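You operate a simulated robot arm through the tools that you are given. There is no shell and no other tool. Be economical: measure what you need, move in short steps, check, and stop when the job is done.

Carry out the task below with a simulated two-armed robot. There is one attempt and no reset: what you move stays moved.

## Task
Set the door's head gap to 9 mm with the orange hinge cam.
Fine: free the red cam lock first and lock it again; then swing the door open and shut it.

It is judged by the outcome, as a careful person would: the job done as asked, and still so three seconds after it is handed in. It fails if anything else is knocked over, pushed out of place, dropped, spilled or broken.

## Robot
Two 7-joint arms with two-finger parallel grippers on one trunk, on a base that drives. Base frame: it is fixed to the floor where the robot stands at the start and does not move with it; the origin is under the middle of the robot, x ahead of it, y to its left, z up. Lengths are in mm, angles in degrees, forces in N, time in s.
The left shoulder is at the start at [90, 101, 871], the right one opposite. Each reaches about 627 mm from its shoulder. Places, roughly: cam lock [500, 0, 700]; door leaf [600, 0, 1000]; hinge cam [500, 200, 700]. Payload 2.4 kg a hand.
The TCP of each hand is the grasp point between the finger pads, 24 mm short of the fingertips. In the tool frame z runs along the fingers and y along their closing line. The gripper opens to 68 mm. The fingers are 17 mm wide and 10 mm thick; the gripper's body (40 by 70 mm) begins 41 mm behind the TCP.
Orientation is that of the tool frame in the base frame, as a unit quaternion [w, x, y, z]. With the fingers straight down and closing along the base's y, the tool's x points along the base's -x, its y along +y and its z along -z.

## Interface
- The arms move only by the tool arm_command. It takes "left_targets", "right_targets" or both (then of equal length, played together; a hand with none holds still); each is a list of rows, each a list of 7 numbers: the opening in per cent of the stroke, from 0 (shut) to 100 (fully open), then the shift along the tool's x, y, z in mm, then the turn, a rotation vector about the tool's x, y, z in degrees. In form: [[claw, dx, dy, dz, ax, ay, az], ...]. A call has 1 to 10 rows; each row is the pose to reach, as a shift and turn from the pose commanded when the call began, along the tool's axes at that moment. A row lasts 0.2 s, in which the tool goes at most 50 mm and 8.6 degrees; a call with a longer step from one row to the next is refused whole, and so is a gripper value outside its range. A pose out of reach is approached as far as the arm can. The call stops where the force on the tool passes 40 N (or 10 N more than at its start, if that is more) or the arm is blocked; 0.2 s more then pass. The fingers move at their own pace (about 72 mm/s each) and stop on an object; they squeeze with about 34 N. The grip force told is the motor's: it shows also when the fingers shut on nothing. Time passes only in rows, and 0.2 s behind the last, so rows that repeat a pose let the fingers close. It gives the time, the measured TCP pose, the force on the tool (base axes), the opening and the grip force at its end, in the units of the frame above (readings bear some noise), with the torque about the TCP (base axes, N m) and any sound that the robot's microphone picked up.
- Cameras (640 x 400 px; columns grow to the right, rows downward): "scene" is now at [178.1, 53.7, 1031.2]; the picture's right is [0.59, -0.81, -0.00], its down [-0.44, -0.31, -0.84] and it looks along [0.68, 0.49, -0.54] (base axes); focal length 214 px, centre (320, 200). "left" rides on the left gripper at [84, -11, -75] in its tool frame; the picture's right is [0.13, 0.99, 0.00], its down [-0.60, 0.08, -0.79] and it looks along [-0.79, 0.10, 0.61] (tool axes); focal length 251 px, centre (320, 200). "right" rides on the right gripper at [84, 11, -75] in its tool frame; the picture's right is [-0.13, 0.99, 0.00], its down [-0.60, -0.08, -0.79] and it looks along [-0.79, -0.10, 0.61] (tool axes); focal length 251 px, centre (320, 200). There is no depth. A picture from a camera that has moved, and an enlarged one, comes with that camera's place and axes in the base frame and with its lens.
- snapshot(camera): a new picture of that camera. It takes no simulated time.
- slide_trunk(by): slides the trunk up (or, below 0, down) by that many mm; the arms and the scene camera ride with it, the base frame stays. It gives what a move gives, with no picture.
- drive_base(legs): drives the robot by 1 to 6 legs, each [ahead, left, turn to the left] in mm, mm and degrees, along the robot's own axes; the way and the turn of a leg run together, so that a leg with both is an arc; at most 1500 mm and 180 degrees a leg. The arms and the cameras ride along, it lands a little off, and it stops where it bumps. It gives what a move gives.
- head_to(pan, tilt): turns the head with the scene camera to pan (to the left, within 86 degrees either way) and tilt (down, from -29 to 69), counted from straight ahead of the robot. It gives what a move gives.
- enlarge(camera, box): a new picture of the part [left, top, right, bottom] of that camera's present view, enlarged. It takes no simulated time.
- job_done(): hands the job in; it is judged then, once.

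Go step by step. Nothing tells you exact positions but the pictures and the camera data: compare them with the known pose of the tool, close in by small moves and look again before you grip or let go. The budget is 120 turns and 92 pictures, counting those below and the enlarged ones. Unless the task says otherwise, let go and move clear before handing in, and close with one line.

The tools are called after "Request:" by a JSON object that holds its "method" and its "body". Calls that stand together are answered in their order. arm_command: Moves the arms, as the interface text tells. Its arguments: {"type":"object","properties":{"left_targets":{"type":"array","items":{"type":"array","items":{"type":"number"}}},"right_targets":{"type":"array","items":{"type":"array","items":{"type":"number"}}}},"required":[]} The other tools are called the same way: slide_trunk (by) slides the trunk up or down; drive_base (legs) drives the base; head_to (pan, tilt) turns the head that bears the scene camera; snapshot (camera) takes a picture; enlarge (camera, box) takes an enlarged picture of a part of a camera's view; job_done () hands the job in.

At the start:

```text
time: 0.0
left_tcp_pos: [345.3, 134.7, 1002.3]
left_ee_rot: [-0.001, 0.0, 1.0, 0.001]
left_force: [-0.4, -0.3, -0.9]
left_torque: [0.03, 0.01, 0.0]
left_grip_width: 68.0
left_grip_force: 0.0
right_tcp_pos: [400.8, -118.0, 950.7]
right_ee_rot: [0.0, 0.0, 1.0, 0.0]
right_force: [-0.3, -0.5, -1.4]
right_torque: [0.03, 0.0, -0.02]
right_grip_width: 68.3
right_grip_force: 0.0
trunk travel left (down, up): [-89.0, 760.0]
robot x, y, heading: [-0.7, -0.1, 0.1]
head pan, tilt: [35.9, 32.5]
```

scene: 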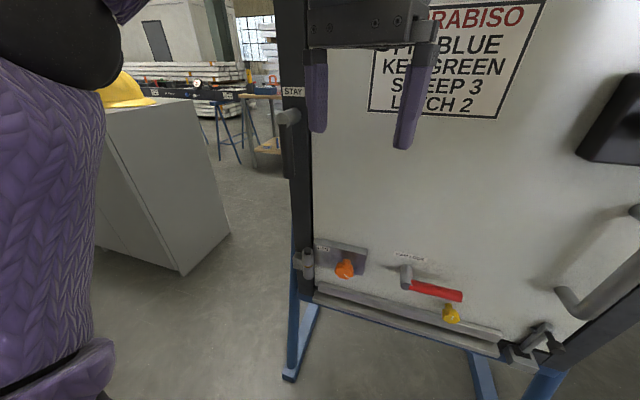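
right: 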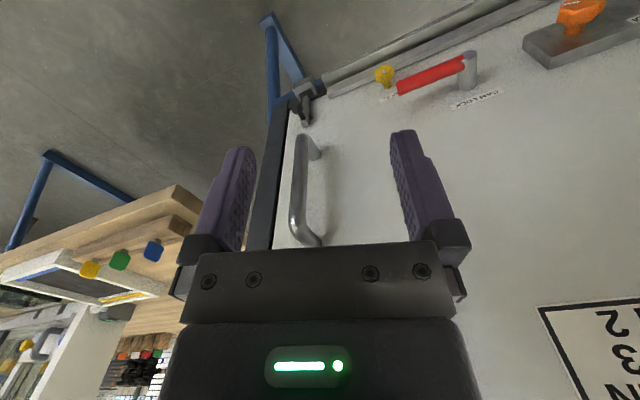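
left: 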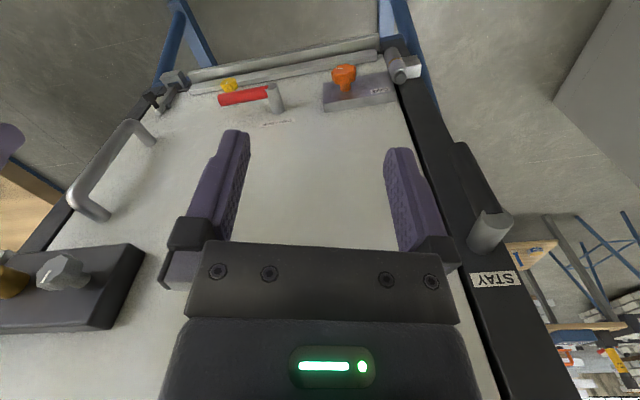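

I see a door leaf in a frame with an orange cam low left, a red lever beside it and a pull handle on the right. I'll look closer at the sign and the parts first.

Request:
{"method": "enlarge", "body": {"camera": "scene", "box": [280, 220, 480, 345]}}

Request:
{"method": "head_to", "body": {"pan": 0, "tilt": 0}}

Request:
{"method": "snapshot", "body": {"camera": "scene"}}

```text
3.20 times, centred on (380, 282) of scene
camera zoom: at [178.1, 53.7, 1031.2], right [0.59, -0.81, 0.0], down [-0.44, -0.31, -0.84], along [0.68, 0.49, -0.54], focal length 686 px, centre (128, -64)
```

zoom: 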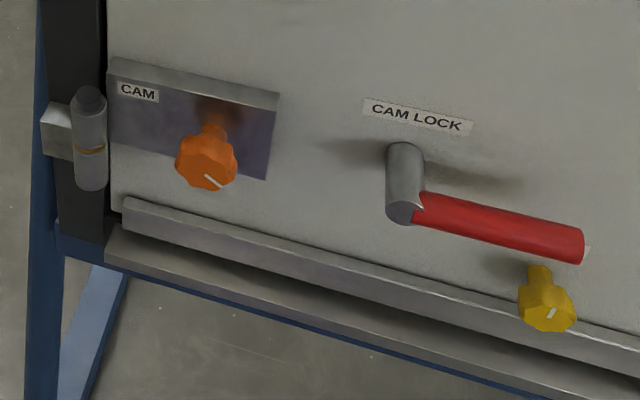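

```text
time: 1.0
left_tcp_pos: [343.9, 136.2, 1001.3]
left_ee_rot: [-0.001, 0.0, 1.0, 0.0]
left_force: [0.2, 0.1, 0.0]
left_torque: [-0.02, 0.01, 0.03]
left_grip_width: 68.1
left_grip_force: 0.1
right_tcp_pos: [400.6, -119.7, 950.2]
right_ee_rot: [0.0, 0.0, 1.0, 0.0]
right_force: [-0.1, 0.0, 0.1]
right_torque: [-0.01, -0.02, 0.01]
right_grip_width: 67.9
right_grip_force: 0.1
trunk travel left (down, up): [-89.0, 760.0]
robot x, y, heading: [-3.0, -1.1, -0.1]
head pan, tilt: [0.0, 0.0]
```

```text
87 pictures are left
camera scene: at [195.7, 1.4, 1083.4], right [0.0, -1.0, 0.0], down [0.0, 0.0, -1.0], along [1.0, 0.0, 0.0], focal length 214 px, centre (320, 200)
```

scene: 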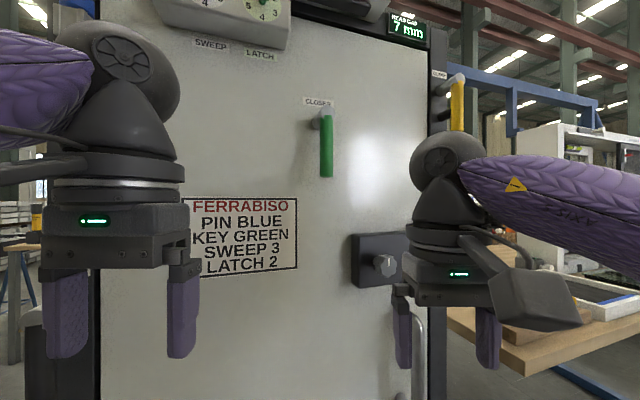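

A display at top right reads the head gap as 7 mm. I'll look at the upper door.

Request:
{"method": "head_to", "body": {"pan": 0, "tilt": -29}}

Request:
{"method": "snapshot", "body": {"camera": "scene"}}

Request:
{"method": "enlarge", "body": {"camera": "scene", "box": [320, 100, 480, 200]}}

Request:
{"method": "head_to", "body": {"pan": 0, "tilt": 45}}

Request:
{"method": "snapshot", "body": {"camera": "scene"}}

```text
time: 1.9
left_tcp_pos: [344.5, 134.9, 1001.2]
left_ee_rot: [-0.002, 0.0, 1.0, 0.0]
left_force: [-0.5, 0.0, 0.2]
left_torque: [0.02, 0.01, -0.01]
left_grip_width: 67.9
left_grip_force: 0.0
right_tcp_pos: [400.3, -119.7, 950.5]
right_ee_rot: [0.0, 0.0, 1.0, 0.0]
right_force: [0.9, -1.6, 0.9]
right_torque: [0.0, 0.0, 0.01]
right_grip_width: 68.0
right_grip_force: 0.1
trunk travel left (down, up): [-89.0, 760.0]
robot x, y, heading: [-2.6, -3.2, 0.1]
head pan, tilt: [0.0, -28.6]
```

```text
86 pictures are left
camera scene: at [172.8, 1.3, 1123.5], right [0.0, -1.0, 0.0], down [0.48, 0.0, -0.88], along [0.88, 0.0, 0.48], focal length 214 px, centre (320, 200)
```

scene: 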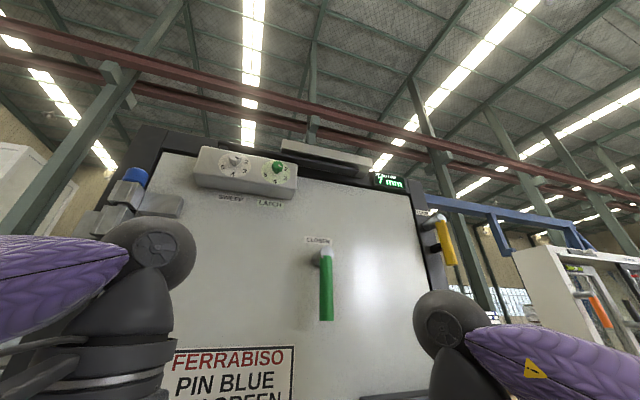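

```text
4.00 times, centred on (400, 150) of scene
camera zoom: at [172.8, 1.3, 1123.5], right [0.0, -1.0, 0.0], down [0.48, 0.0, -0.88], along [0.88, 0.0, 0.48], focal length 858 px, centre (0, 400)
```

zoom: 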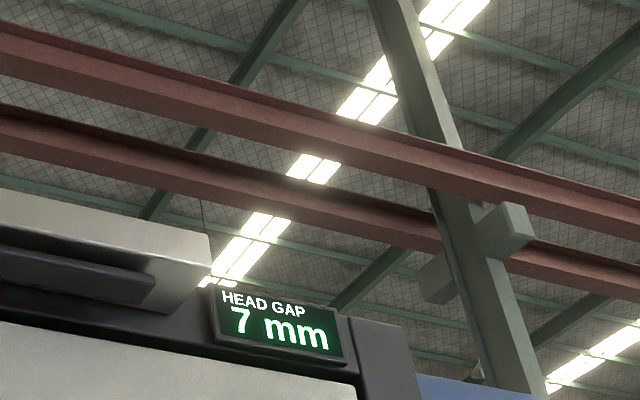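

```text
time: 3.4
left_tcp_pos: [345.1, 136.0, 1002.1]
left_ee_rot: [-0.001, 0.0, 1.0, -0.001]
left_force: [0.2, 0.2, 0.0]
left_torque: [-0.01, -0.02, -0.01]
left_grip_width: 68.2
left_grip_force: 0.0
right_tcp_pos: [400.4, -118.2, 950.3]
right_ee_rot: [0.0, 0.0, 1.0, 0.001]
right_force: [-0.4, 0.4, -0.1]
right_torque: [-0.07, 0.02, 0.02]
right_grip_width: 68.0
right_grip_force: 0.1
trunk travel left (down, up): [-89.0, 760.0]
robot x, y, heading: [-2.7, 0.5, -0.1]
head pan, tilt: [0.0, 45.0]
```

```text
84 pictures are left
camera scene: at [187.0, 1.3, 1012.6], right [0.0, -1.0, 0.0], down [-0.71, 0.0, -0.71], along [0.71, 0.0, -0.71], focal length 214 px, centre (320, 200)
```

scene: 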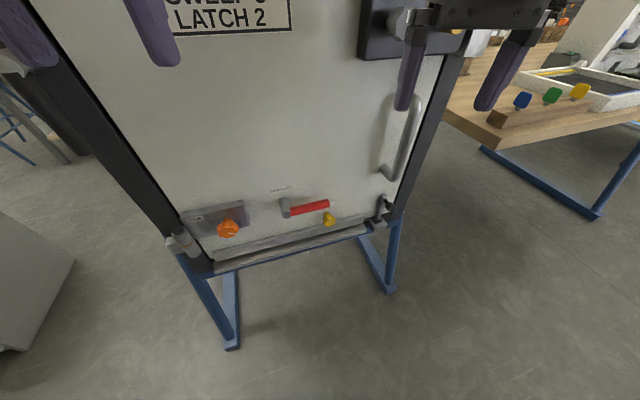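

Next I'll zoom in on the cam, lock, handle and bolts.

Request:
{"method": "enlarge", "body": {"camera": "scene", "box": [160, 170, 320, 270]}}

Request:
{"method": "enlarge", "body": {"camera": "scene", "box": [260, 150, 420, 250]}}

Request:
{"method": "head_to", "body": {"pan": -30, "tilt": 10}}

Request:
{"method": "snapshot", "body": {"camera": "scene"}}

```text
4.00 times, centred on (240, 220) of scene
camera zoom: at [187.0, 1.3, 1012.6], right [0.0, -1.0, 0.0], down [-0.71, 0.0, -0.71], along [0.71, 0.0, -0.71], focal length 858 px, centre (640, 120)
```

zoom: 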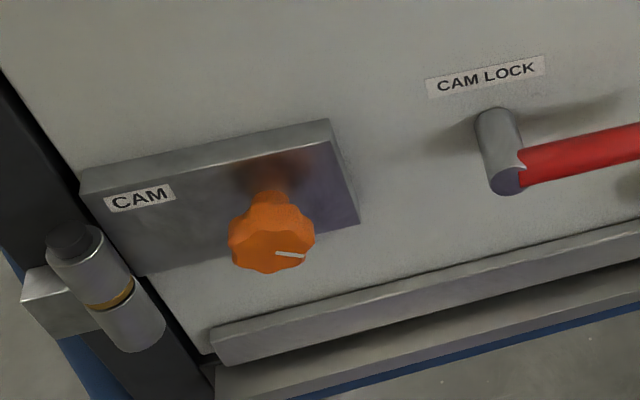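

```text
4.00 times, centred on (340, 200) of scene
camera zoom: at [187.0, 1.3, 1012.6], right [0.0, -1.0, 0.0], down [-0.71, 0.0, -0.71], along [0.71, 0.0, -0.71], focal length 858 px, centre (240, 200)
```

zoom: 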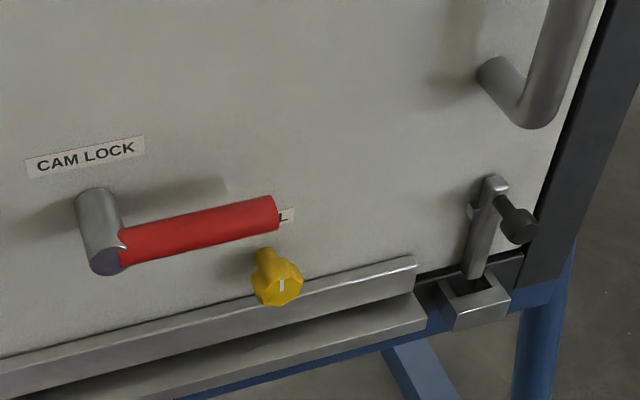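

```text
time: 4.4
left_tcp_pos: [344.9, 135.5, 1001.2]
left_ee_rot: [-0.001, 0.0, 1.0, 0.0]
left_force: [0.1, -1.3, -0.4]
left_torque: [-0.01, 0.03, -0.01]
left_grip_width: 67.9
left_grip_force: 0.0
right_tcp_pos: [399.3, -118.7, 950.5]
right_ee_rot: [0.0, 0.0, 1.0, 0.001]
right_force: [0.2, 0.2, -0.6]
right_torque: [-0.01, -0.01, -0.06]
right_grip_width: 68.0
right_grip_force: 0.0
trunk travel left (down, up): [-89.0, 760.0]
robot x, y, heading: [0.6, 2.1, 0.1]
head pan, tilt: [-30.0, 10.0]
```

```text
81 pictures are left
camera scene: at [186.3, -45.1, 1067.4], right [-0.5, -0.87, 0.0], down [-0.15, 0.09, -0.98], along [0.85, -0.49, -0.17], focal length 214 px, centre (320, 200)
```

scene: 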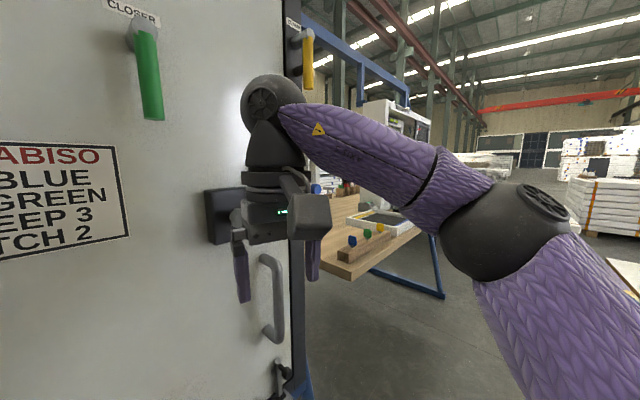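

The door appears to have a drop bolt low right, a pull handle, and a lock box. I'll back up a bit for room and pitch both grippers forward.

Request:
{"method": "drive_base", "body": {"legs": [[-100, 0, 0]]}}

Request:
{"method": "arm_command", "body": {"left_targets": [[100, 0, 0, 0, 0, -8.5, 0], [100, 0, 0, 0, 0, -17, 0], [100, 0, 0, 0, 0, -25.5, 0], [100, 0, 0, 0, 0, -34, 0], [100, 0, 0, 0, 0, -42.5, 0], [100, 0, 0, 0, 0, -51, 0], [100, 0, 0, 0, 0, -59.5, 0], [100, 0, 0, 0, 0, -68, 0], [100, 0, 0, 0, 0, -76.5, 0], [100, 0, 0, 0, 0, -85, 0]], "right_targets": [[100, 0, 0, 0, 0, -8.5, 0], [100, 0, 0, 0, 0, -17, 0], [100, 0, 0, 0, 0, -25.5, 0], [100, 0, 0, 0, 0, -34, 0], [100, 0, 0, 0, 0, -42.5, 0], [100, 0, 0, 0, 0, -51, 0], [100, 0, 0, 0, 0, -59.5, 0], [100, 0, 0, 0, 0, -68, 0], [100, 0, 0, 0, 0, -76.5, 0], [100, 0, 0, 0, 0, -85, 0]]}}

Request:
{"method": "snapshot", "body": {"camera": "right"}}

Request:
{"method": "snapshot", "body": {"camera": "scene"}}

```text
time: 5.6
left_tcp_pos: [244.4, 135.8, 1002.0]
left_ee_rot: [-0.001, 0.0, 1.0, 0.001]
left_force: [0.4, 0.9, -1.4]
left_torque: [-0.01, 0.02, -0.01]
left_grip_width: 68.4
left_grip_force: 0.2
right_tcp_pos: [300.1, -119.1, 951.2]
right_ee_rot: [0.0, 0.0, 1.0, -0.001]
right_force: [-0.2, 0.0, 0.3]
right_torque: [0.0, -0.01, 0.0]
right_grip_width: 67.9
right_grip_force: 0.1
trunk travel left (down, up): [-89.0, 760.0]
robot x, y, heading: [-99.4, 0.6, -0.1]
head pan, tilt: [-30.0, 10.0]
```

```text
time: 7.8
left_tcp_pos: [254.6, 132.0, 1018.5]
left_ee_rot: [0.676, -0.001, 0.737, 0.0]
left_force: [-0.1, 0.1, -0.2]
left_torque: [0.01, -0.01, 0.01]
left_grip_width: 67.8
left_grip_force: 0.1
left hand out of reach, approached as far as the arm can: row 10
right_tcp_pos: [311.0, -115.7, 959.9]
right_ee_rot: [0.676, 0.0, 0.737, 0.0]
right_force: [-0.8, -0.5, -0.3]
right_torque: [0.0, 0.01, 0.0]
right_grip_width: 68.0
right_grip_force: 0.1
right hand out of reach, approached as far as the arm can: row 10
trunk travel left (down, up): [-89.0, 760.0]
robot x, y, heading: [-98.8, -0.4, -0.1]
head pan, tilt: [-30.0, 10.0]
```

```text
80 pictures are left
camera right: at [229.1, -103.9, 882.0], right [0.01, 0.99, 0.13], down [-0.74, -0.08, 0.67], along [0.67, -0.1, 0.73], focal length 251 px, centre (320, 200)
```

right: 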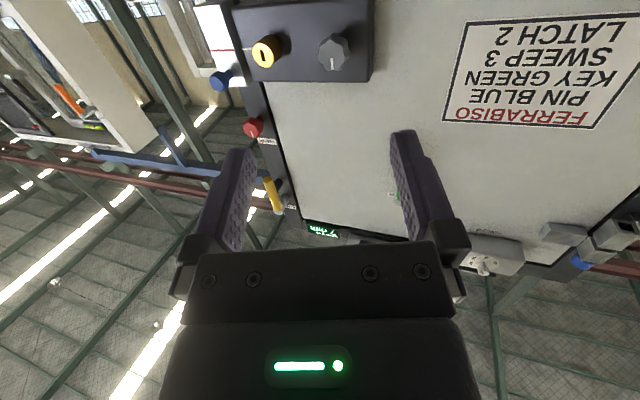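

```text
79 pictures are left
camera scene: at [85.6, -45.2, 1067.5], right [-0.5, -0.87, 0.0], down [-0.15, 0.09, -0.98], along [0.85, -0.49, -0.17], focal length 214 px, centre (320, 200)
```

scene: 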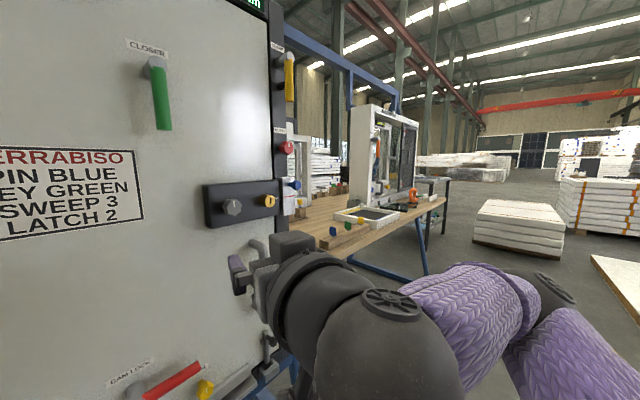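

I'll look closely at the lock side of the frame.

Request:
{"method": "enlarge", "body": {"camera": "scene", "box": [190, 30, 350, 130]}}

Request:
{"method": "enlarge", "body": {"camera": "scene", "box": [190, 130, 350, 230]}}

Request:
{"method": "head_to", "body": {"pan": 20, "tilt": 35}}

Request:
{"method": "snapshot", "body": {"camera": "scene"}}

```text
4.00 times, centred on (270, 80) of scene
camera zoom: at [85.6, -45.2, 1067.5], right [-0.5, -0.87, 0.0], down [-0.15, 0.09, -0.98], along [0.85, -0.49, -0.17], focal length 858 px, centre (520, 680)
```

zoom: 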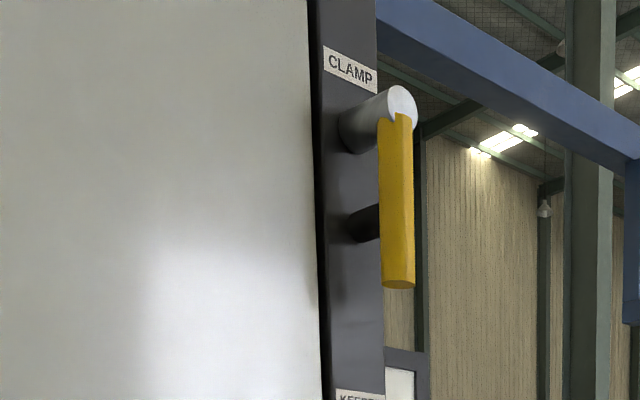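

```text
4.00 times, centred on (270, 180) of scene
camera zoom: at [85.6, -45.2, 1067.5], right [-0.5, -0.87, 0.0], down [-0.15, 0.09, -0.98], along [0.85, -0.49, -0.17], focal length 858 px, centre (520, 280)
```

zoom: 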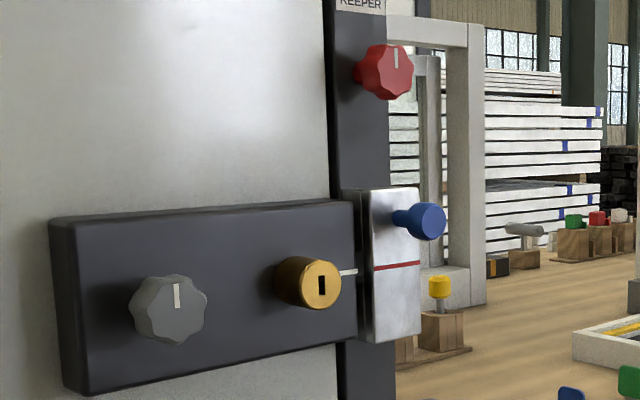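

```text
time: 8.9
left_tcp_pos: [255.3, 132.5, 1019.4]
left_ee_rot: [0.674, 0.0, 0.739, 0.0]
left_force: [0.4, 0.0, -0.1]
left_torque: [0.02, 0.01, -0.04]
left_grip_width: 67.9
left_grip_force: 0.1
right_tcp_pos: [311.2, -114.5, 960.2]
right_ee_rot: [0.675, 0.0, 0.738, 0.0]
right_force: [0.7, -0.5, -0.9]
right_torque: [-0.02, -0.05, 0.0]
right_grip_width: 68.3
right_grip_force: 0.0
trunk travel left (down, up): [-89.0, 760.0]
robot x, y, heading: [-103.1, -0.1, -0.0]
head pan, tilt: [20.0, 35.0]
```

```text
76 pictures are left
camera scene: at [87.9, 31.4, 1027.4], right [0.34, -0.94, 0.0], down [-0.54, -0.2, -0.82], along [0.77, 0.28, -0.57], focal length 214 px, centre (320, 200)
```

scene: 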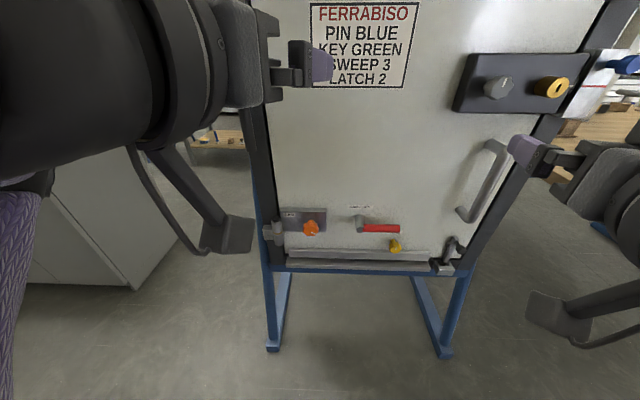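

Request:
{"method": "enlarge", "body": {"camera": "scene", "box": [260, 190, 420, 290]}}

Request:
{"method": "enlarge", "body": {"camera": "scene", "box": [390, 190, 510, 290]}}

```text
4.00 times, centred on (340, 240) of scene
camera zoom: at [87.9, 31.4, 1027.4], right [0.34, -0.94, 0.0], down [-0.54, -0.2, -0.82], along [0.77, 0.28, -0.57], focal length 858 px, centre (240, 40)
```

zoom: 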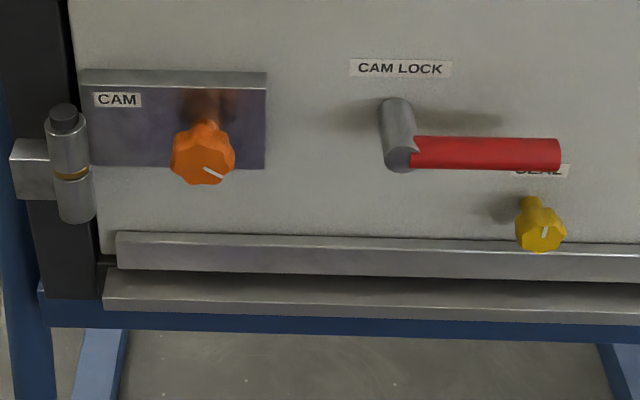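

```text
4.00 times, centred on (450, 240) of scene
camera zoom: at [87.9, 31.4, 1027.4], right [0.34, -0.94, 0.0], down [-0.54, -0.2, -0.82], along [0.77, 0.28, -0.57], focal length 858 px, centre (-200, 40)
```

zoom: 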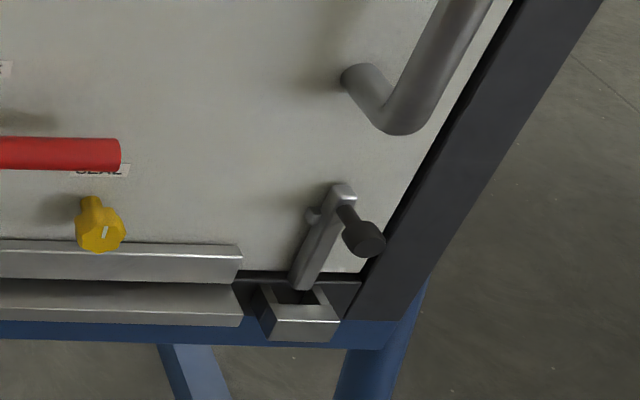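

The door turns out to be yawed about 18° from my heading, so I'll square the base to it and sidestep right.

Request:
{"method": "drive_base", "body": {"legs": [[0, 0, 18], [0, -110, 0]]}}

Request:
{"method": "head_to", "body": {"pan": 0, "tilt": 40}}

Request:
{"method": "snapshot", "body": {"camera": "scene"}}

```text
time: 11.1
left_tcp_pos: [231.1, 131.0, 1019.9]
left_ee_rot: [0.667, -0.114, 0.729, 0.104]
left_force: [-0.2, 0.3, 0.4]
left_torque: [0.01, 0.02, 0.02]
left_grip_width: 68.0
left_grip_force: 0.0
right_tcp_pos: [360.2, -86.6, 959.5]
right_ee_rot: [0.668, -0.114, 0.728, 0.104]
right_force: [-0.1, 0.2, 0.9]
right_torque: [-0.02, 0.01, -0.03]
right_grip_width: 68.0
right_grip_force: 0.0
trunk travel left (down, up): [-89.0, 760.0]
robot x, y, heading: [-68.8, -104.4, 18.0]
head pan, tilt: [20.0, 35.0]
```

```text
time: 12.0
left_tcp_pos: [229.2, 131.1, 1019.2]
left_ee_rot: [0.666, -0.115, 0.729, 0.105]
left_force: [0.4, 0.3, 0.6]
left_torque: [0.01, 0.01, 0.01]
left_grip_width: 68.0
left_grip_force: 0.1
right_tcp_pos: [360.7, -87.3, 960.3]
right_ee_rot: [0.667, -0.114, 0.728, 0.105]
right_force: [0.1, -1.1, 0.3]
right_torque: [-0.01, 0.02, -0.02]
right_grip_width: 68.1
right_grip_force: 0.1
trunk travel left (down, up): [-89.0, 760.0]
robot x, y, heading: [-67.8, -101.0, 17.9]
head pan, tilt: [0.0, 40.0]
```

```text
73 pictures are left
camera scene: at [114.3, -43.7, 1019.8], right [0.31, -0.95, 0.0], down [-0.61, -0.2, -0.77], along [0.73, 0.24, -0.64], focal length 214 px, centre (320, 200)
```

scene: 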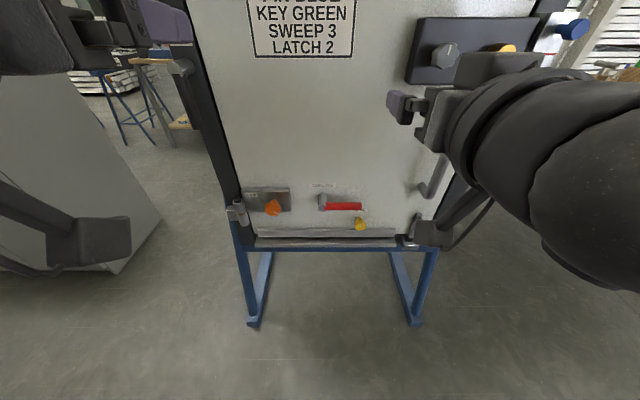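

Squared up. Now I'll lower the trunk and bring both hands to stand-off positions: left before the cam knob, right before the lever.

Request:
{"method": "slide_trunk", "body": {"by": -80}}

Request:
{"method": "arm_command", "body": {"left_targets": [[100, 38, -2, 21, 0, -5, 0], [100, 76, -4, 42, 0, -5, 0], [100, 114, -6, 64, 0, -5, 0], [100, 152, -8, 85, 0, -5, 0], [100, 190, -10, 106, 0, -5, 0], [100, 229, -12, 128, 0, -5, 0], [100, 267, -13, 149, 0, -5, 0]], "right_targets": [[100, 29, 6, 11, 0, -5, 0], [100, 58, 12, 22, 0, -5, 0], [100, 87, 19, 33, 0, -5, 0], [100, 115, 25, 44, 0, -5, 0], [100, 144, 32, 55, 0, -5, 0], [100, 173, 39, 66, 0, -5, 0], [100, 202, 45, 78, 0, -5, 0]]}}

Request:
{"method": "snapshot", "body": {"camera": "scene"}}

Request:
{"method": "snapshot", "body": {"camera": "left"}}

```text
time: 13.1
left_tcp_pos: [256.1, 138.7, 919.2]
left_ee_rot: [0.639, -0.119, 0.754, 0.1]
left_force: [0.1, 0.4, 0.3]
left_torque: [-0.01, 0.0, -0.02]
left_grip_width: 68.1
left_grip_force: 0.1
right_tcp_pos: [386.0, -77.3, 850.6]
right_ee_rot: [0.635, -0.118, 0.757, 0.099]
right_force: [-0.2, -0.6, 0.3]
right_torque: [-0.03, -0.03, 0.03]
right_grip_width: 67.8
right_grip_force: 0.2
trunk travel left (down, up): [-9.0, 840.0]
robot x, y, heading: [-62.5, -105.3, 17.9]
head pan, tilt: [0.0, 40.0]
```

```text
time: 14.7
left_tcp_pos: [360.4, 159.0, 631.3]
left_ee_rot: [0.671, -0.115, 0.725, 0.106]
left_force: [0.1, -0.4, -0.4]
left_torque: [0.02, -0.01, 0.01]
left_grip_width: 67.9
left_grip_force: 0.1
left hand out of reach, approached as far as the arm can: row 1, 2, 3, 4
right_tcp_pos: [394.4, 3.8, 656.8]
right_ee_rot: [0.667, -0.113, 0.729, 0.104]
right_force: [-0.2, 0.9, 0.1]
right_torque: [0.01, 0.01, -0.01]
right_grip_width: 68.0
right_grip_force: 0.1
right hand out of reach, approached as far as the arm can: row 1, 2, 4, 5, 6, 7
trunk travel left (down, up): [-9.0, 840.0]
robot x, y, heading: [-68.8, -103.2, 17.8]
head pan, tilt: [0.0, 40.0]
```

```text
72 pictures are left
camera scene: at [142.0, -34.9, 936.1], right [0.31, -0.95, 0.0], down [-0.61, -0.2, -0.77], along [0.73, 0.23, -0.64], focal length 214 px, centre (320, 200)
```

scene: 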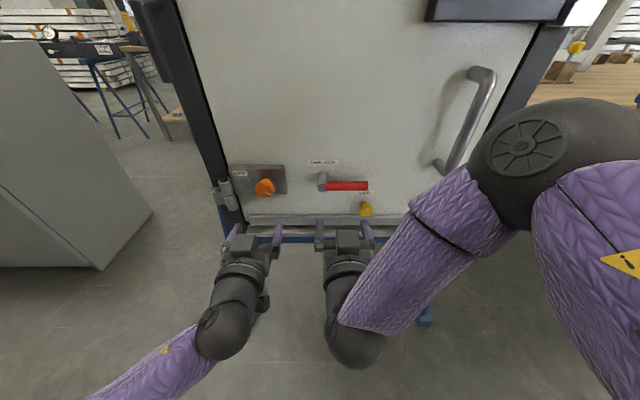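

```text
71 pictures are left
camera left: at [284.9, 123.1, 555.0], right [-0.32, 0.94, -0.13], down [-0.73, -0.15, 0.66], along [0.6, 0.3, 0.74], focal length 251 px, centre (320, 200)
```

left: 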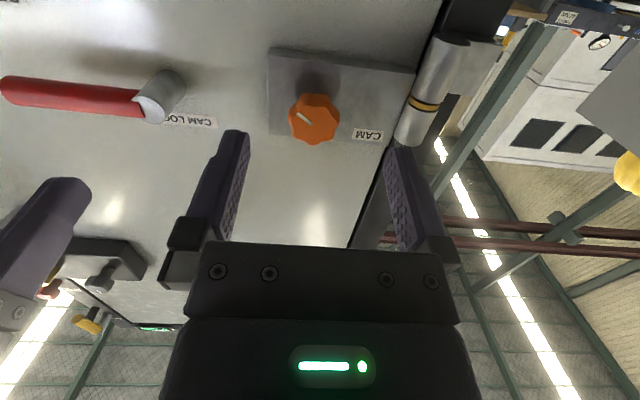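

Triangulated (base frame): knob face about (457,190,664), lever pivot about (495,72,669), lever horizontal to the right. I'll roll the right hand so it closes vertically and raise the left one to knob height.

Request:
{"method": "arm_command", "body": {"left_targets": [[100, -16, 0, 0, 0, -4, 0], [100, -32, 0, 0, 0, -4, 0], [100, -32, 0, 0, 0, -4, 0], [100, -32, 0, 0, 0, -4, 0], [100, -32, 0, 0, 0, -4, 0], [100, -32, 0, 0, 0, -4, 0], [100, -32, 0, 0, 0, -4, 0], [100, -32, 0, 0, 0, -4, 0], [100, -32, 0, 0, 0, -4, 0], [100, -32, 0, 0, 0, -4, 0]], "right_targets": [[100, -3, -9, 5, 0, 0, -8.5], [100, -6, -18, 10, 0, 0, -17], [100, -9, -27, 15, 0, 0, -25.5], [100, -12, -34, 20, 0, 0, -34], [100, -12, -34, 20, 0, 0, -42.5], [100, -12, -34, 20, 0, 0, -51], [100, -12, -34, 20, 0, 0, -59.5], [100, -12, -34, 20, 0, 0, -68], [100, -12, -34, 20, 0, 0, -76.5], [100, -12, -34, 20, 0, 0, -85]]}}

Request:
{"method": "snapshot", "body": {"camera": "right"}}

Request:
{"method": "snapshot", "body": {"camera": "left"}}

```text
time: 16.9
left_tcp_pos: [361.6, 158.6, 662.0]
left_ee_rot: [0.695, -0.111, 0.702, 0.109]
left_force: [-0.5, 0.6, -0.7]
left_torque: [0.0, -0.02, 0.0]
left_grip_width: 68.0
left_grip_force: 0.1
right_tcp_pos: [412.2, 1.0, 681.3]
right_ee_rot: [-0.561, 0.577, -0.46, 0.376]
right_force: [0.5, -0.7, -0.3]
right_torque: [0.01, 0.01, 0.01]
right_grip_width: 68.1
right_grip_force: 0.0
right hand out of reach, approached as far as the arm can: row 1, 2, 3, 4, 5, 6, 7, 8, 9, 10
trunk travel left (down, up): [-9.0, 840.0]
robot x, y, heading: [-63.1, -104.1, 18.0]
head pan, tilt: [0.0, 40.0]
```

```text
70 pictures are left
camera right: at [363.8, -102.8, 668.8], right [-0.15, 0.18, -0.97], down [-0.92, 0.33, 0.2], along [0.36, 0.93, 0.11], focal length 251 px, centre (320, 200)
```

right: 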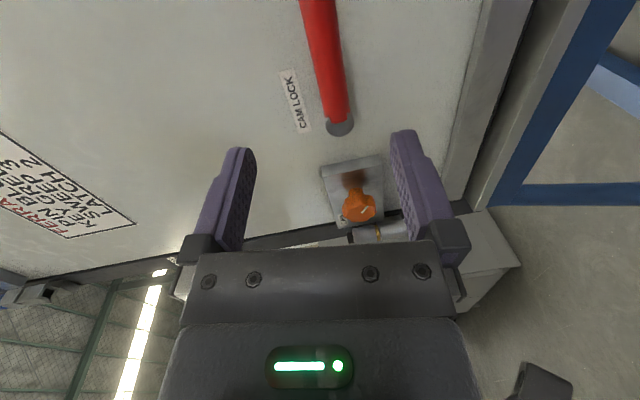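

```text
69 pictures are left
camera left: at [292.2, 125.2, 581.6], right [-0.31, 0.94, -0.13], down [-0.77, -0.17, 0.61], along [0.56, 0.29, 0.78], focal length 251 px, centre (320, 200)
```

left: 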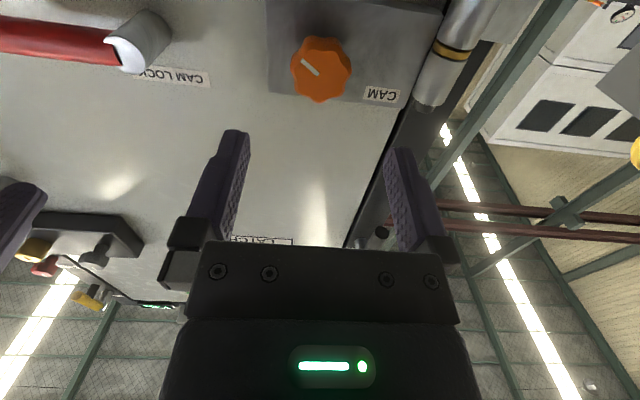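

Both hands are lined up with their targets. I'll advance both part of the way and check.

Request:
{"method": "arm_command", "body": {"left_targets": [[100, 0, 0, 25, 0, 0, 0], [100, 0, 0, 50, 0, 0, 0], [100, 0, 0, 70, 0, 0, 0]], "right_targets": [[100, 8, 0, 25, 0, 0, 0], [100, 16, 0, 45, 0, 0, 0], [100, 23, 0, 60, 0, 0, 0]]}}

Request:
{"method": "snapshot", "body": {"camera": "right"}}

Request:
{"method": "snapshot", "body": {"camera": "left"}}

Request:
{"method": "snapshot", "body": {"camera": "scene"}}

```text
time: 17.7
left_tcp_pos: [429.1, 180.2, 662.3]
left_ee_rot: [0.694, -0.11, 0.703, 0.109]
left_force: [-0.4, -0.3, -0.2]
left_torque: [0.0, 0.0, 0.02]
left_grip_width: 68.1
left_grip_force: 0.0
right_tcp_pos: [455.1, 21.8, 689.6]
right_ee_rot: [-0.562, 0.576, -0.461, 0.374]
right_force: [-0.3, 0.3, -0.6]
right_torque: [0.01, -0.01, 0.04]
right_grip_width: 67.9
right_grip_force: 0.1
right hand out of reach, approached as far as the arm can: row 1, 2, 3
trunk travel left (down, up): [-9.0, 840.0]
robot x, y, heading: [-66.1, -103.2, 17.9]
head pan, tilt: [0.0, 40.0]
```

```text
68 pictures are left
camera right: at [407.8, -81.0, 677.5], right [-0.15, 0.18, -0.97], down [-0.92, 0.33, 0.2], along [0.36, 0.93, 0.11], focal length 251 px, centre (320, 200)
```

right: 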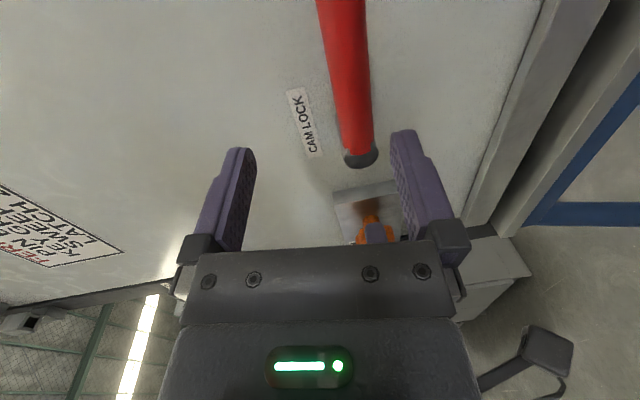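

```text
67 pictures are left
camera left: at [358.3, 146.6, 580.3], right [-0.31, 0.94, -0.13], down [-0.77, -0.17, 0.61], along [0.56, 0.29, 0.78], focal length 251 px, centre (320, 200)
```

left: 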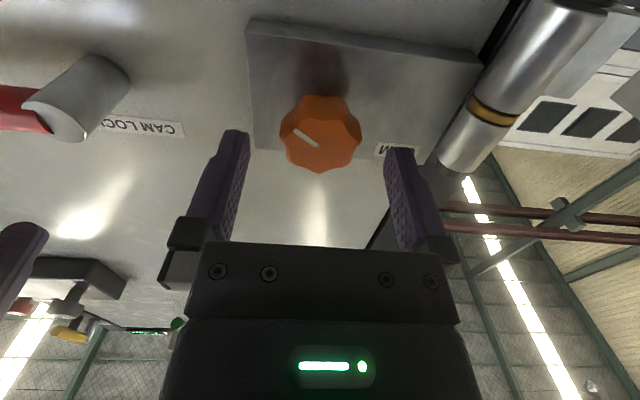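

```text
66 pictures are left
camera scene: at [142.1, -34.8, 936.0], right [0.31, -0.95, 0.0], down [-0.61, -0.2, -0.77], along [0.73, 0.23, -0.64], focal length 214 px, centre (320, 200)
```

scene: 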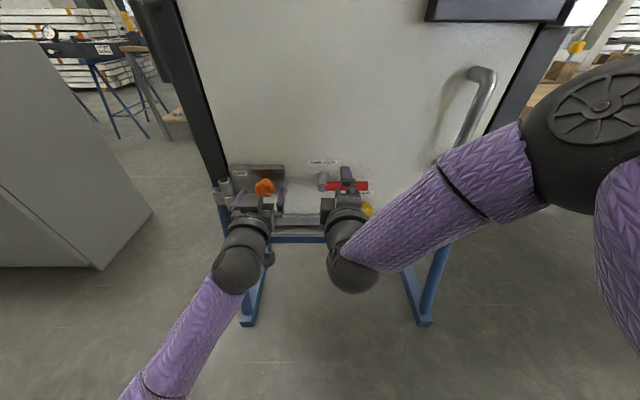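

The right hand drifts a bit left and high because of an arm limit. I'll correct while advancing and check whether it follows; the left advances over the knob.

Request:
{"method": "arm_command", "body": {"right_targets": [[100, 20, 10, 10, 0, 0, 0], [100, 31, 13, 25, 0, 0, 0], [100, 31, 13, 40, 0, 0, 0]], "left_targets": [[100, 0, 0, 12, 0, 0, 0], [100, 0, 0, 24, 0, 0, 0], [100, 0, 0, 36, 0, 0, 0]]}}

Request:
{"method": "snapshot", "body": {"camera": "right"}}

Request:
{"method": "snapshot", "body": {"camera": "left"}}

```text
time: 18.6
left_tcp_pos: [456.9, 192.1, 661.4]
left_ee_rot: [0.695, -0.11, 0.703, 0.109]
left_force: [-28.6, -10.4, 3.7]
left_torque: [-0.02, -0.35, 0.85]
left_grip_width: 67.8
left_grip_force: 0.0
right_tcp_pos: [480.2, 32.8, 692.0]
right_ee_rot: [-0.56, 0.577, -0.462, 0.374]
right_force: [-0.4, -0.5, -0.4]
right_torque: [-0.01, -0.01, 0.01]
right_grip_width: 68.1
right_grip_force: 0.0
right hand out of reach, approached as far as the arm can: row 1, 2, 3
trunk travel left (down, up): [-9.0, 840.0]
robot x, y, heading: [-70.4, -105.5, 18.3]
head pan, tilt: [0.0, 40.0]
stopped in row 3 (left hand): the force on the tool passed its limit at 48 N (the readings are from after the stop); the commanded pose is now the measured one
```

```text
65 pictures are left
camera right: at [432.8, -68.4, 680.5], right [-0.15, 0.18, -0.97], down [-0.92, 0.33, 0.2], along [0.36, 0.93, 0.11], focal length 251 px, centre (320, 200)
```

right: 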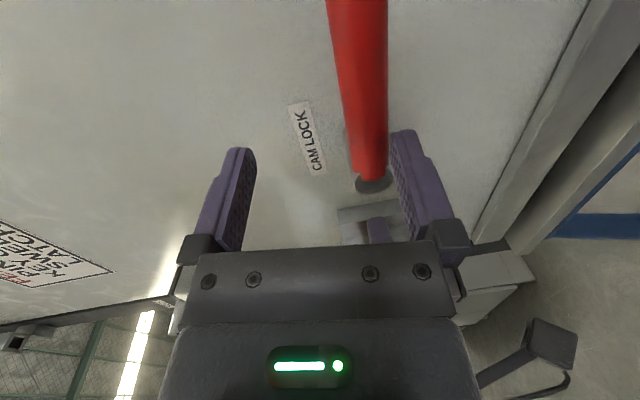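

```text
64 pictures are left
camera left: at [387.0, 157.0, 579.8], right [-0.31, 0.94, -0.13], down [-0.77, -0.17, 0.61], along [0.56, 0.29, 0.78], focal length 251 px, centre (320, 200)
```

left: 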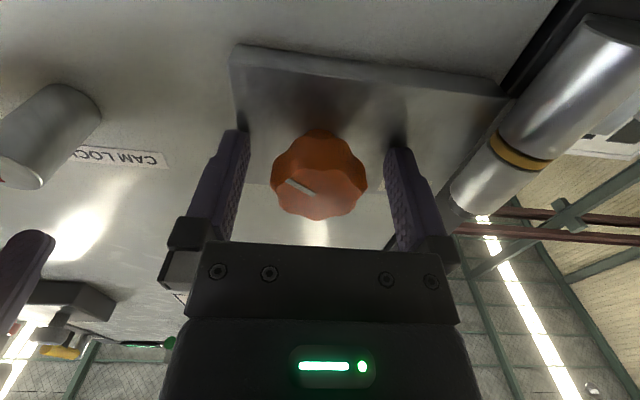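

The arms are too folded this close, so I'll back the base 110 mm (hands retract straight) and re-approach.

Request:
{"method": "arm_command", "body": {"left_targets": [[100, 0, 0, -5, 0, 0, 0]]}}

Request:
{"method": "drive_base", "body": {"legs": [[-110, 0, 0]]}}

Request:
{"method": "arm_command", "body": {"right_targets": [[100, 10, 8, 0, 0, 0, -2], [100, 20, 15, 0, 0, 0, -5], [100, 31, 17, 10, 0, 0, -5], [100, 31, 17, 30, 0, 0, -5], [100, 31, 17, 50, 0, 0, -5]]}}

Request:
{"method": "snapshot", "body": {"camera": "right"}}

```text
time: 19.0
left_tcp_pos: [454.8, 190.5, 658.6]
left_ee_rot: [0.692, -0.111, 0.705, 0.109]
left_force: [-0.8, -0.1, -0.4]
left_torque: [-0.02, 0.0, -0.02]
left_grip_width: 68.0
left_grip_force: 0.1
right_tcp_pos: [483.8, 32.8, 690.1]
right_ee_rot: [-0.559, 0.577, -0.464, 0.373]
right_force: [0.3, 0.7, -0.4]
right_torque: [0.03, 0.02, -0.01]
right_grip_width: 68.0
right_grip_force: 0.1
trunk travel left (down, up): [-9.0, 840.0]
robot x, y, heading: [-68.9, -104.5, 18.1]
head pan, tilt: [0.0, 40.0]
```

```text
time: 20.2
left_tcp_pos: [350.6, 155.3, 658.5]
left_ee_rot: [0.693, -0.111, 0.704, 0.109]
left_force: [0.2, -0.4, -0.1]
left_torque: [-0.02, 0.0, 0.03]
left_grip_width: 68.2
left_grip_force: 0.1
right_tcp_pos: [377.9, -1.9, 690.1]
right_ee_rot: [-0.558, 0.578, -0.463, 0.374]
right_force: [-0.4, -0.5, 0.1]
right_torque: [0.01, 0.01, -0.02]
right_grip_width: 67.8
right_grip_force: 0.0
trunk travel left (down, up): [-9.0, 840.0]
robot x, y, heading: [-174.4, -141.1, 17.7]
head pan, tilt: [0.0, 40.0]
```

```text
time: 21.4
left_tcp_pos: [349.8, 155.3, 658.7]
left_ee_rot: [0.693, -0.111, 0.704, 0.109]
left_force: [-0.1, 0.0, -0.2]
left_torque: [-0.01, 0.01, 0.0]
left_grip_width: 67.9
left_grip_force: 0.1
right_tcp_pos: [423.4, 13.1, 683.3]
right_ee_rot: [-0.535, 0.598, -0.443, 0.4]
right_force: [0.4, -0.1, -0.9]
right_torque: [-0.02, 0.02, -0.02]
right_grip_width: 67.8
right_grip_force: 0.2
right hand out of reach, approached as far as the arm can: row 1, 2, 3, 4, 5
trunk travel left (down, up): [-9.0, 840.0]
robot x, y, heading: [-173.5, -137.5, 17.8]
head pan, tilt: [0.0, 40.0]
```

```text
63 pictures are left
camera right: at [374.3, -89.7, 680.8], right [-0.14, 0.09, -0.99], down [-0.92, 0.36, 0.16], along [0.36, 0.93, 0.03], focal length 251 px, centre (320, 200)
```

right: 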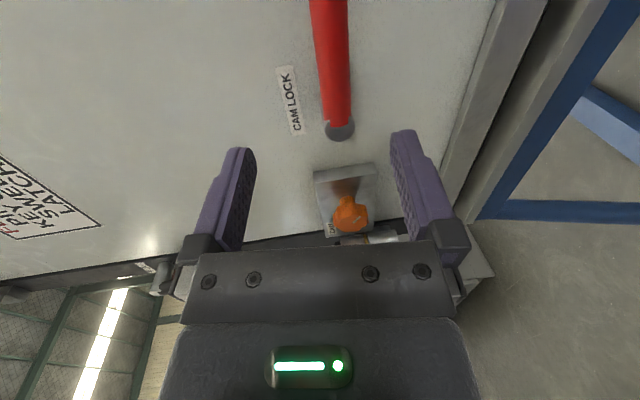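

The right wrist seems near a joint limit in this roll; I'll unroll it while moving toward the right position and see if it follows.

Request:
{"method": "arm_command", "body": {"right_targets": [[100, 0, 0, -10, 0, 0, 8.5], [100, 0, 0, -20, 0, 0, 17], [100, 0, 0, -20, 0, 0, 25.5], [100, 0, 0, -20, 0, 0, 34], [100, 0, 0, -20, 0, 0, 42.5], [100, 0, 0, -20, 0, 0, 51], [100, 0, 0, -20, 0, 0, 59.5], [100, 0, 0, -20, 0, 0, 68], [100, 0, 0, -20, 0, 0, 76.5], [100, 0, 0, -20, 0, 0, 85]]}}

Request:
{"method": "arm_command", "body": {"right_targets": [[100, 0, -10, 0, 0, -2, 0], [100, 0, -20, 0, 0, -4, 0], [100, 0, -30, 0, 0, -4, 0]]}}

Request:
{"method": "snapshot", "body": {"camera": "scene"}}

```text
time: 23.6
left_tcp_pos: [349.8, 155.5, 658.8]
left_ee_rot: [0.693, -0.11, 0.704, 0.108]
left_force: [-0.5, 0.0, -0.6]
left_torque: [-0.01, 0.0, 0.01]
left_grip_width: 68.1
left_grip_force: 0.0
right_tcp_pos: [404.9, 8.2, 686.5]
right_ee_rot: [0.667, -0.141, 0.728, 0.07]
right_force: [0.8, -0.9, 0.2]
right_torque: [0.01, -0.02, -0.03]
right_grip_width: 67.9
right_grip_force: 0.1
right hand out of reach, approached as far as the arm can: row 1, 4, 5, 6, 7, 8, 9, 10
trunk travel left (down, up): [-9.0, 840.0]
robot x, y, heading: [-171.8, -137.4, 18.2]
head pan, tilt: [0.0, 40.0]
```

```text
time: 24.4
left_tcp_pos: [350.4, 156.2, 658.7]
left_ee_rot: [0.693, -0.111, 0.704, 0.109]
left_force: [0.6, -0.1, -0.8]
left_torque: [-0.02, -0.03, 0.02]
left_grip_width: 67.9
left_grip_force: 0.1
right_tcp_pos: [399.3, 16.1, 710.9]
right_ee_rot: [0.692, -0.14, 0.704, 0.075]
right_force: [-0.2, -0.1, -0.2]
right_torque: [0.03, 0.02, -0.02]
right_grip_width: 68.1
right_grip_force: 0.2
right hand out of reach, approached as far as the arm can: row 1, 2, 3
trunk travel left (down, up): [-9.0, 840.0]
robot x, y, heading: [-172.8, -138.3, 17.8]
head pan, tilt: [0.0, 40.0]
```

```text
62 pictures are left
camera scene: at [37.2, -68.9, 936.0], right [0.31, -0.95, 0.0], down [-0.61, -0.2, -0.77], along [0.73, 0.23, -0.64], focal length 214 px, centre (320, 200)
```

scene: 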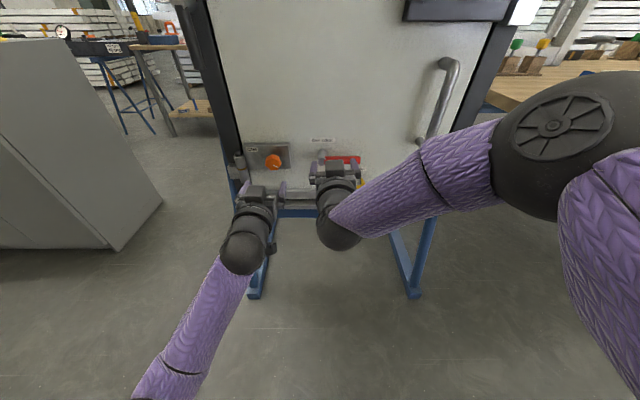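

I'll use the left arm for cam and lock, as it moves freely, and park the right arm up and back with a relaxed wrist.

Request:
{"method": "arm_command", "body": {"right_targets": [[100, -10, -10, -20, 0, 8.5, 0], [100, -20, -20, -40, 0, 17, 0], [100, -40, -40, -60, 0, 25.5, 0], [100, -60, -60, -80, 0, 34, 0], [100, -80, -80, -90, 0, 42.5, 0], [100, -100, -100, -100, 0, 51, 0], [100, -120, -120, -100, 0, 59.5, 0], [100, -140, -130, -100, 0, 68, 0], [100, -160, -140, -100, 0, 76.5, 0], [100, -180, -150, -100, 0, 85, 0]]}}

Request:
{"method": "drive_base", "body": {"legs": [[0, -160, 0]]}}

Request:
{"method": "snapshot", "body": {"camera": "scene"}}

Request:
{"method": "snapshot", "body": {"camera": "left"}}

```text
time: 26.6
left_tcp_pos: [350.8, 155.4, 658.7]
left_ee_rot: [0.693, -0.11, 0.705, 0.108]
left_force: [-0.2, -0.6, 0.5]
left_torque: [-0.02, 0.01, 0.01]
left_grip_width: 68.0
left_grip_force: 0.1
right_tcp_pos: [345.0, -138.4, 894.1]
right_ee_rot: [0.036, -0.158, 0.986, -0.039]
right_force: [-0.5, 0.2, 0.1]
right_torque: [0.07, 0.0, -0.02]
right_grip_width: 68.1
right_grip_force: 0.1
right hand out of reach, approached as far as the arm can: row 10
trunk travel left (down, up): [-9.0, 840.0]
robot x, y, heading: [-173.2, -139.0, 18.0]
head pan, tilt: [0.0, 40.0]
```

```text
time: 28.0
left_tcp_pos: [400.0, 3.9, 660.2]
left_ee_rot: [0.693, -0.109, 0.705, 0.107]
left_force: [-0.6, -0.8, -0.4]
left_torque: [0.01, 0.0, -0.01]
left_grip_width: 68.3
left_grip_force: 0.0
right_tcp_pos: [394.6, -291.3, 894.0]
right_ee_rot: [0.037, -0.156, 0.986, -0.04]
right_force: [0.6, -1.0, -0.3]
right_torque: [0.05, -0.01, 0.01]
right_grip_width: 68.0
right_grip_force: 0.2
trunk travel left (down, up): [-9.0, 840.0]
robot x, y, heading: [-121.7, -288.1, 17.9]
head pan, tilt: [0.0, 40.0]
```

```text
61 pictures are left
camera scene: at [86.0, -220.8, 936.0], right [0.31, -0.95, 0.0], down [-0.61, -0.2, -0.77], along [0.73, 0.23, -0.64], focal length 214 px, centre (320, 200)
```

scene: 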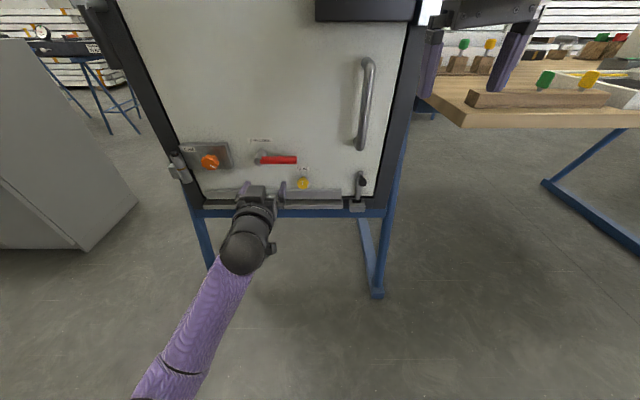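

```text
60 pictures are left
camera left: at [329.3, -30.2, 577.8], right [-0.3, 0.94, -0.13], down [-0.77, -0.16, 0.62], along [0.56, 0.29, 0.78], focal length 251 px, centre (320, 200)
```

left: 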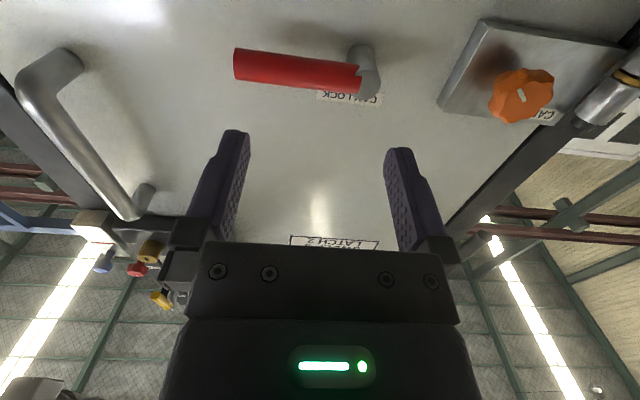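

Request:
{"method": "enlarge", "body": {"camera": "scene", "box": [300, 130, 420, 230]}}

Request:
{"method": "enlarge", "body": {"camera": "scene", "box": [170, 130, 330, 230]}}

```text
4.00 times, centred on (360, 180) of scene
camera zoom: at [86.0, -220.8, 936.0], right [0.31, -0.95, 0.0], down [-0.61, -0.2, -0.77], along [0.73, 0.23, -0.64], focal length 858 px, centre (160, 280)
```

zoom: 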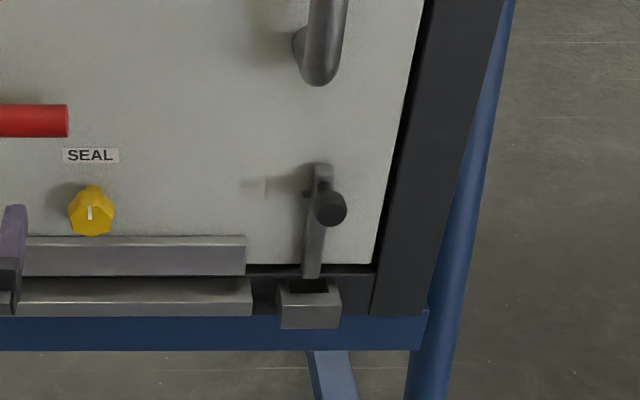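

```text
4.00 times, centred on (250, 180) of scene
camera zoom: at [86.0, -220.8, 936.0], right [0.31, -0.95, 0.0], down [-0.61, -0.2, -0.77], along [0.73, 0.23, -0.64], focal length 858 px, centre (600, 280)
```

zoom: 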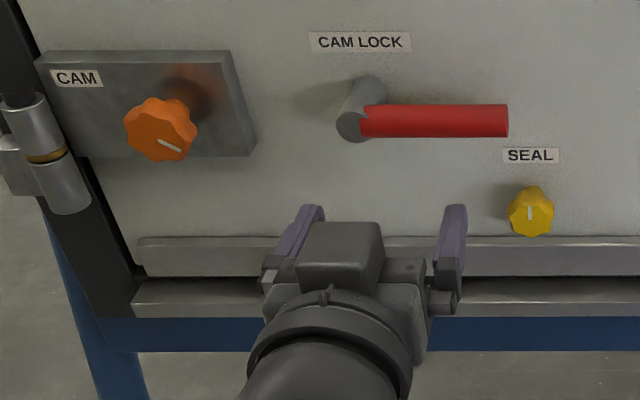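

The drop bolt looks already lifted out of its keep. I'll roll the left gripper to close vertically and centre it on the red lever.

Request:
{"method": "arm_command", "body": {"left_targets": [[100, -2, -5, 5, 0, 0, -8.5], [100, -4, -10, 10, 0, 0, -17], [100, -6, -15, 15, 0, 0, -25.5], [100, -8, -20, 20, 0, 0, -34], [100, -9, -25, 30, 0, 0, -42.5], [100, -9, -25, 40, 0, 0, -51], [100, -9, -25, 40, 0, 0, -59.5], [100, -9, -25, 40, 0, 0, -68], [100, -9, -25, 40, 0, 0, -76.5], [100, -9, -25, 40, 0, 0, -85]]}}

Request:
{"method": "snapshot", "body": {"camera": "left"}}

Request:
{"method": "snapshot", "body": {"camera": "scene"}}

```text
time: 30.2
left_tcp_pos: [446.0, -8.8, 667.6]
left_ee_rot: [0.584, -0.557, 0.443, -0.389]
left_force: [-0.4, -0.4, 0.2]
left_torque: [0.04, -0.02, 0.01]
left_grip_width: 68.0
left_grip_force: 0.2
right_tcp_pos: [394.0, -292.0, 893.5]
right_ee_rot: [0.036, -0.157, 0.986, -0.041]
right_force: [0.5, 0.2, 0.3]
right_torque: [0.01, 0.0, 0.04]
right_grip_width: 68.2
right_grip_force: 0.0
trunk travel left (down, up): [-9.0, 840.0]
robot x, y, heading: [-120.9, -290.2, 17.5]
head pan, tilt: [0.0, 40.0]
```

```text
57 pictures are left
camera left: at [398.9, -111.7, 673.8], right [0.0, -0.05, -1.0], down [-0.94, 0.34, -0.01], along [0.34, 0.94, -0.05], focal length 251 px, centre (320, 200)
```

left: 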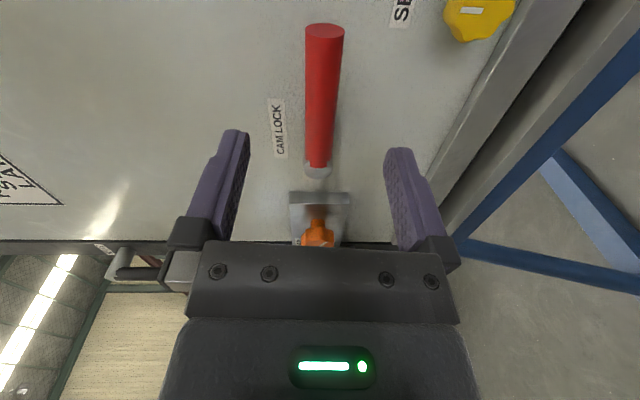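

```text
56 pictures are left
camera scene: at [86.1, -220.9, 936.0], right [0.31, -0.95, 0.0], down [-0.61, -0.2, -0.77], along [0.73, 0.23, -0.64], focal length 214 px, centre (320, 200)
```

scene: 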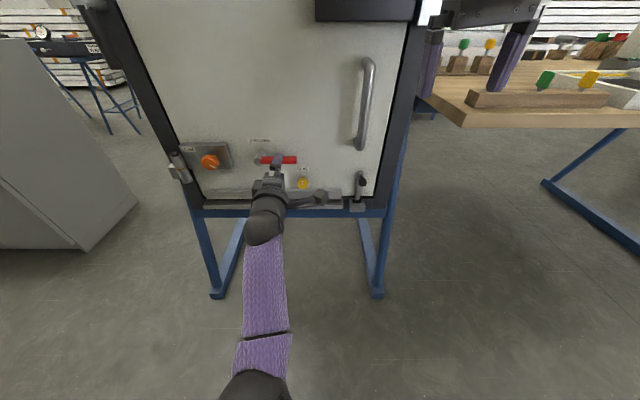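

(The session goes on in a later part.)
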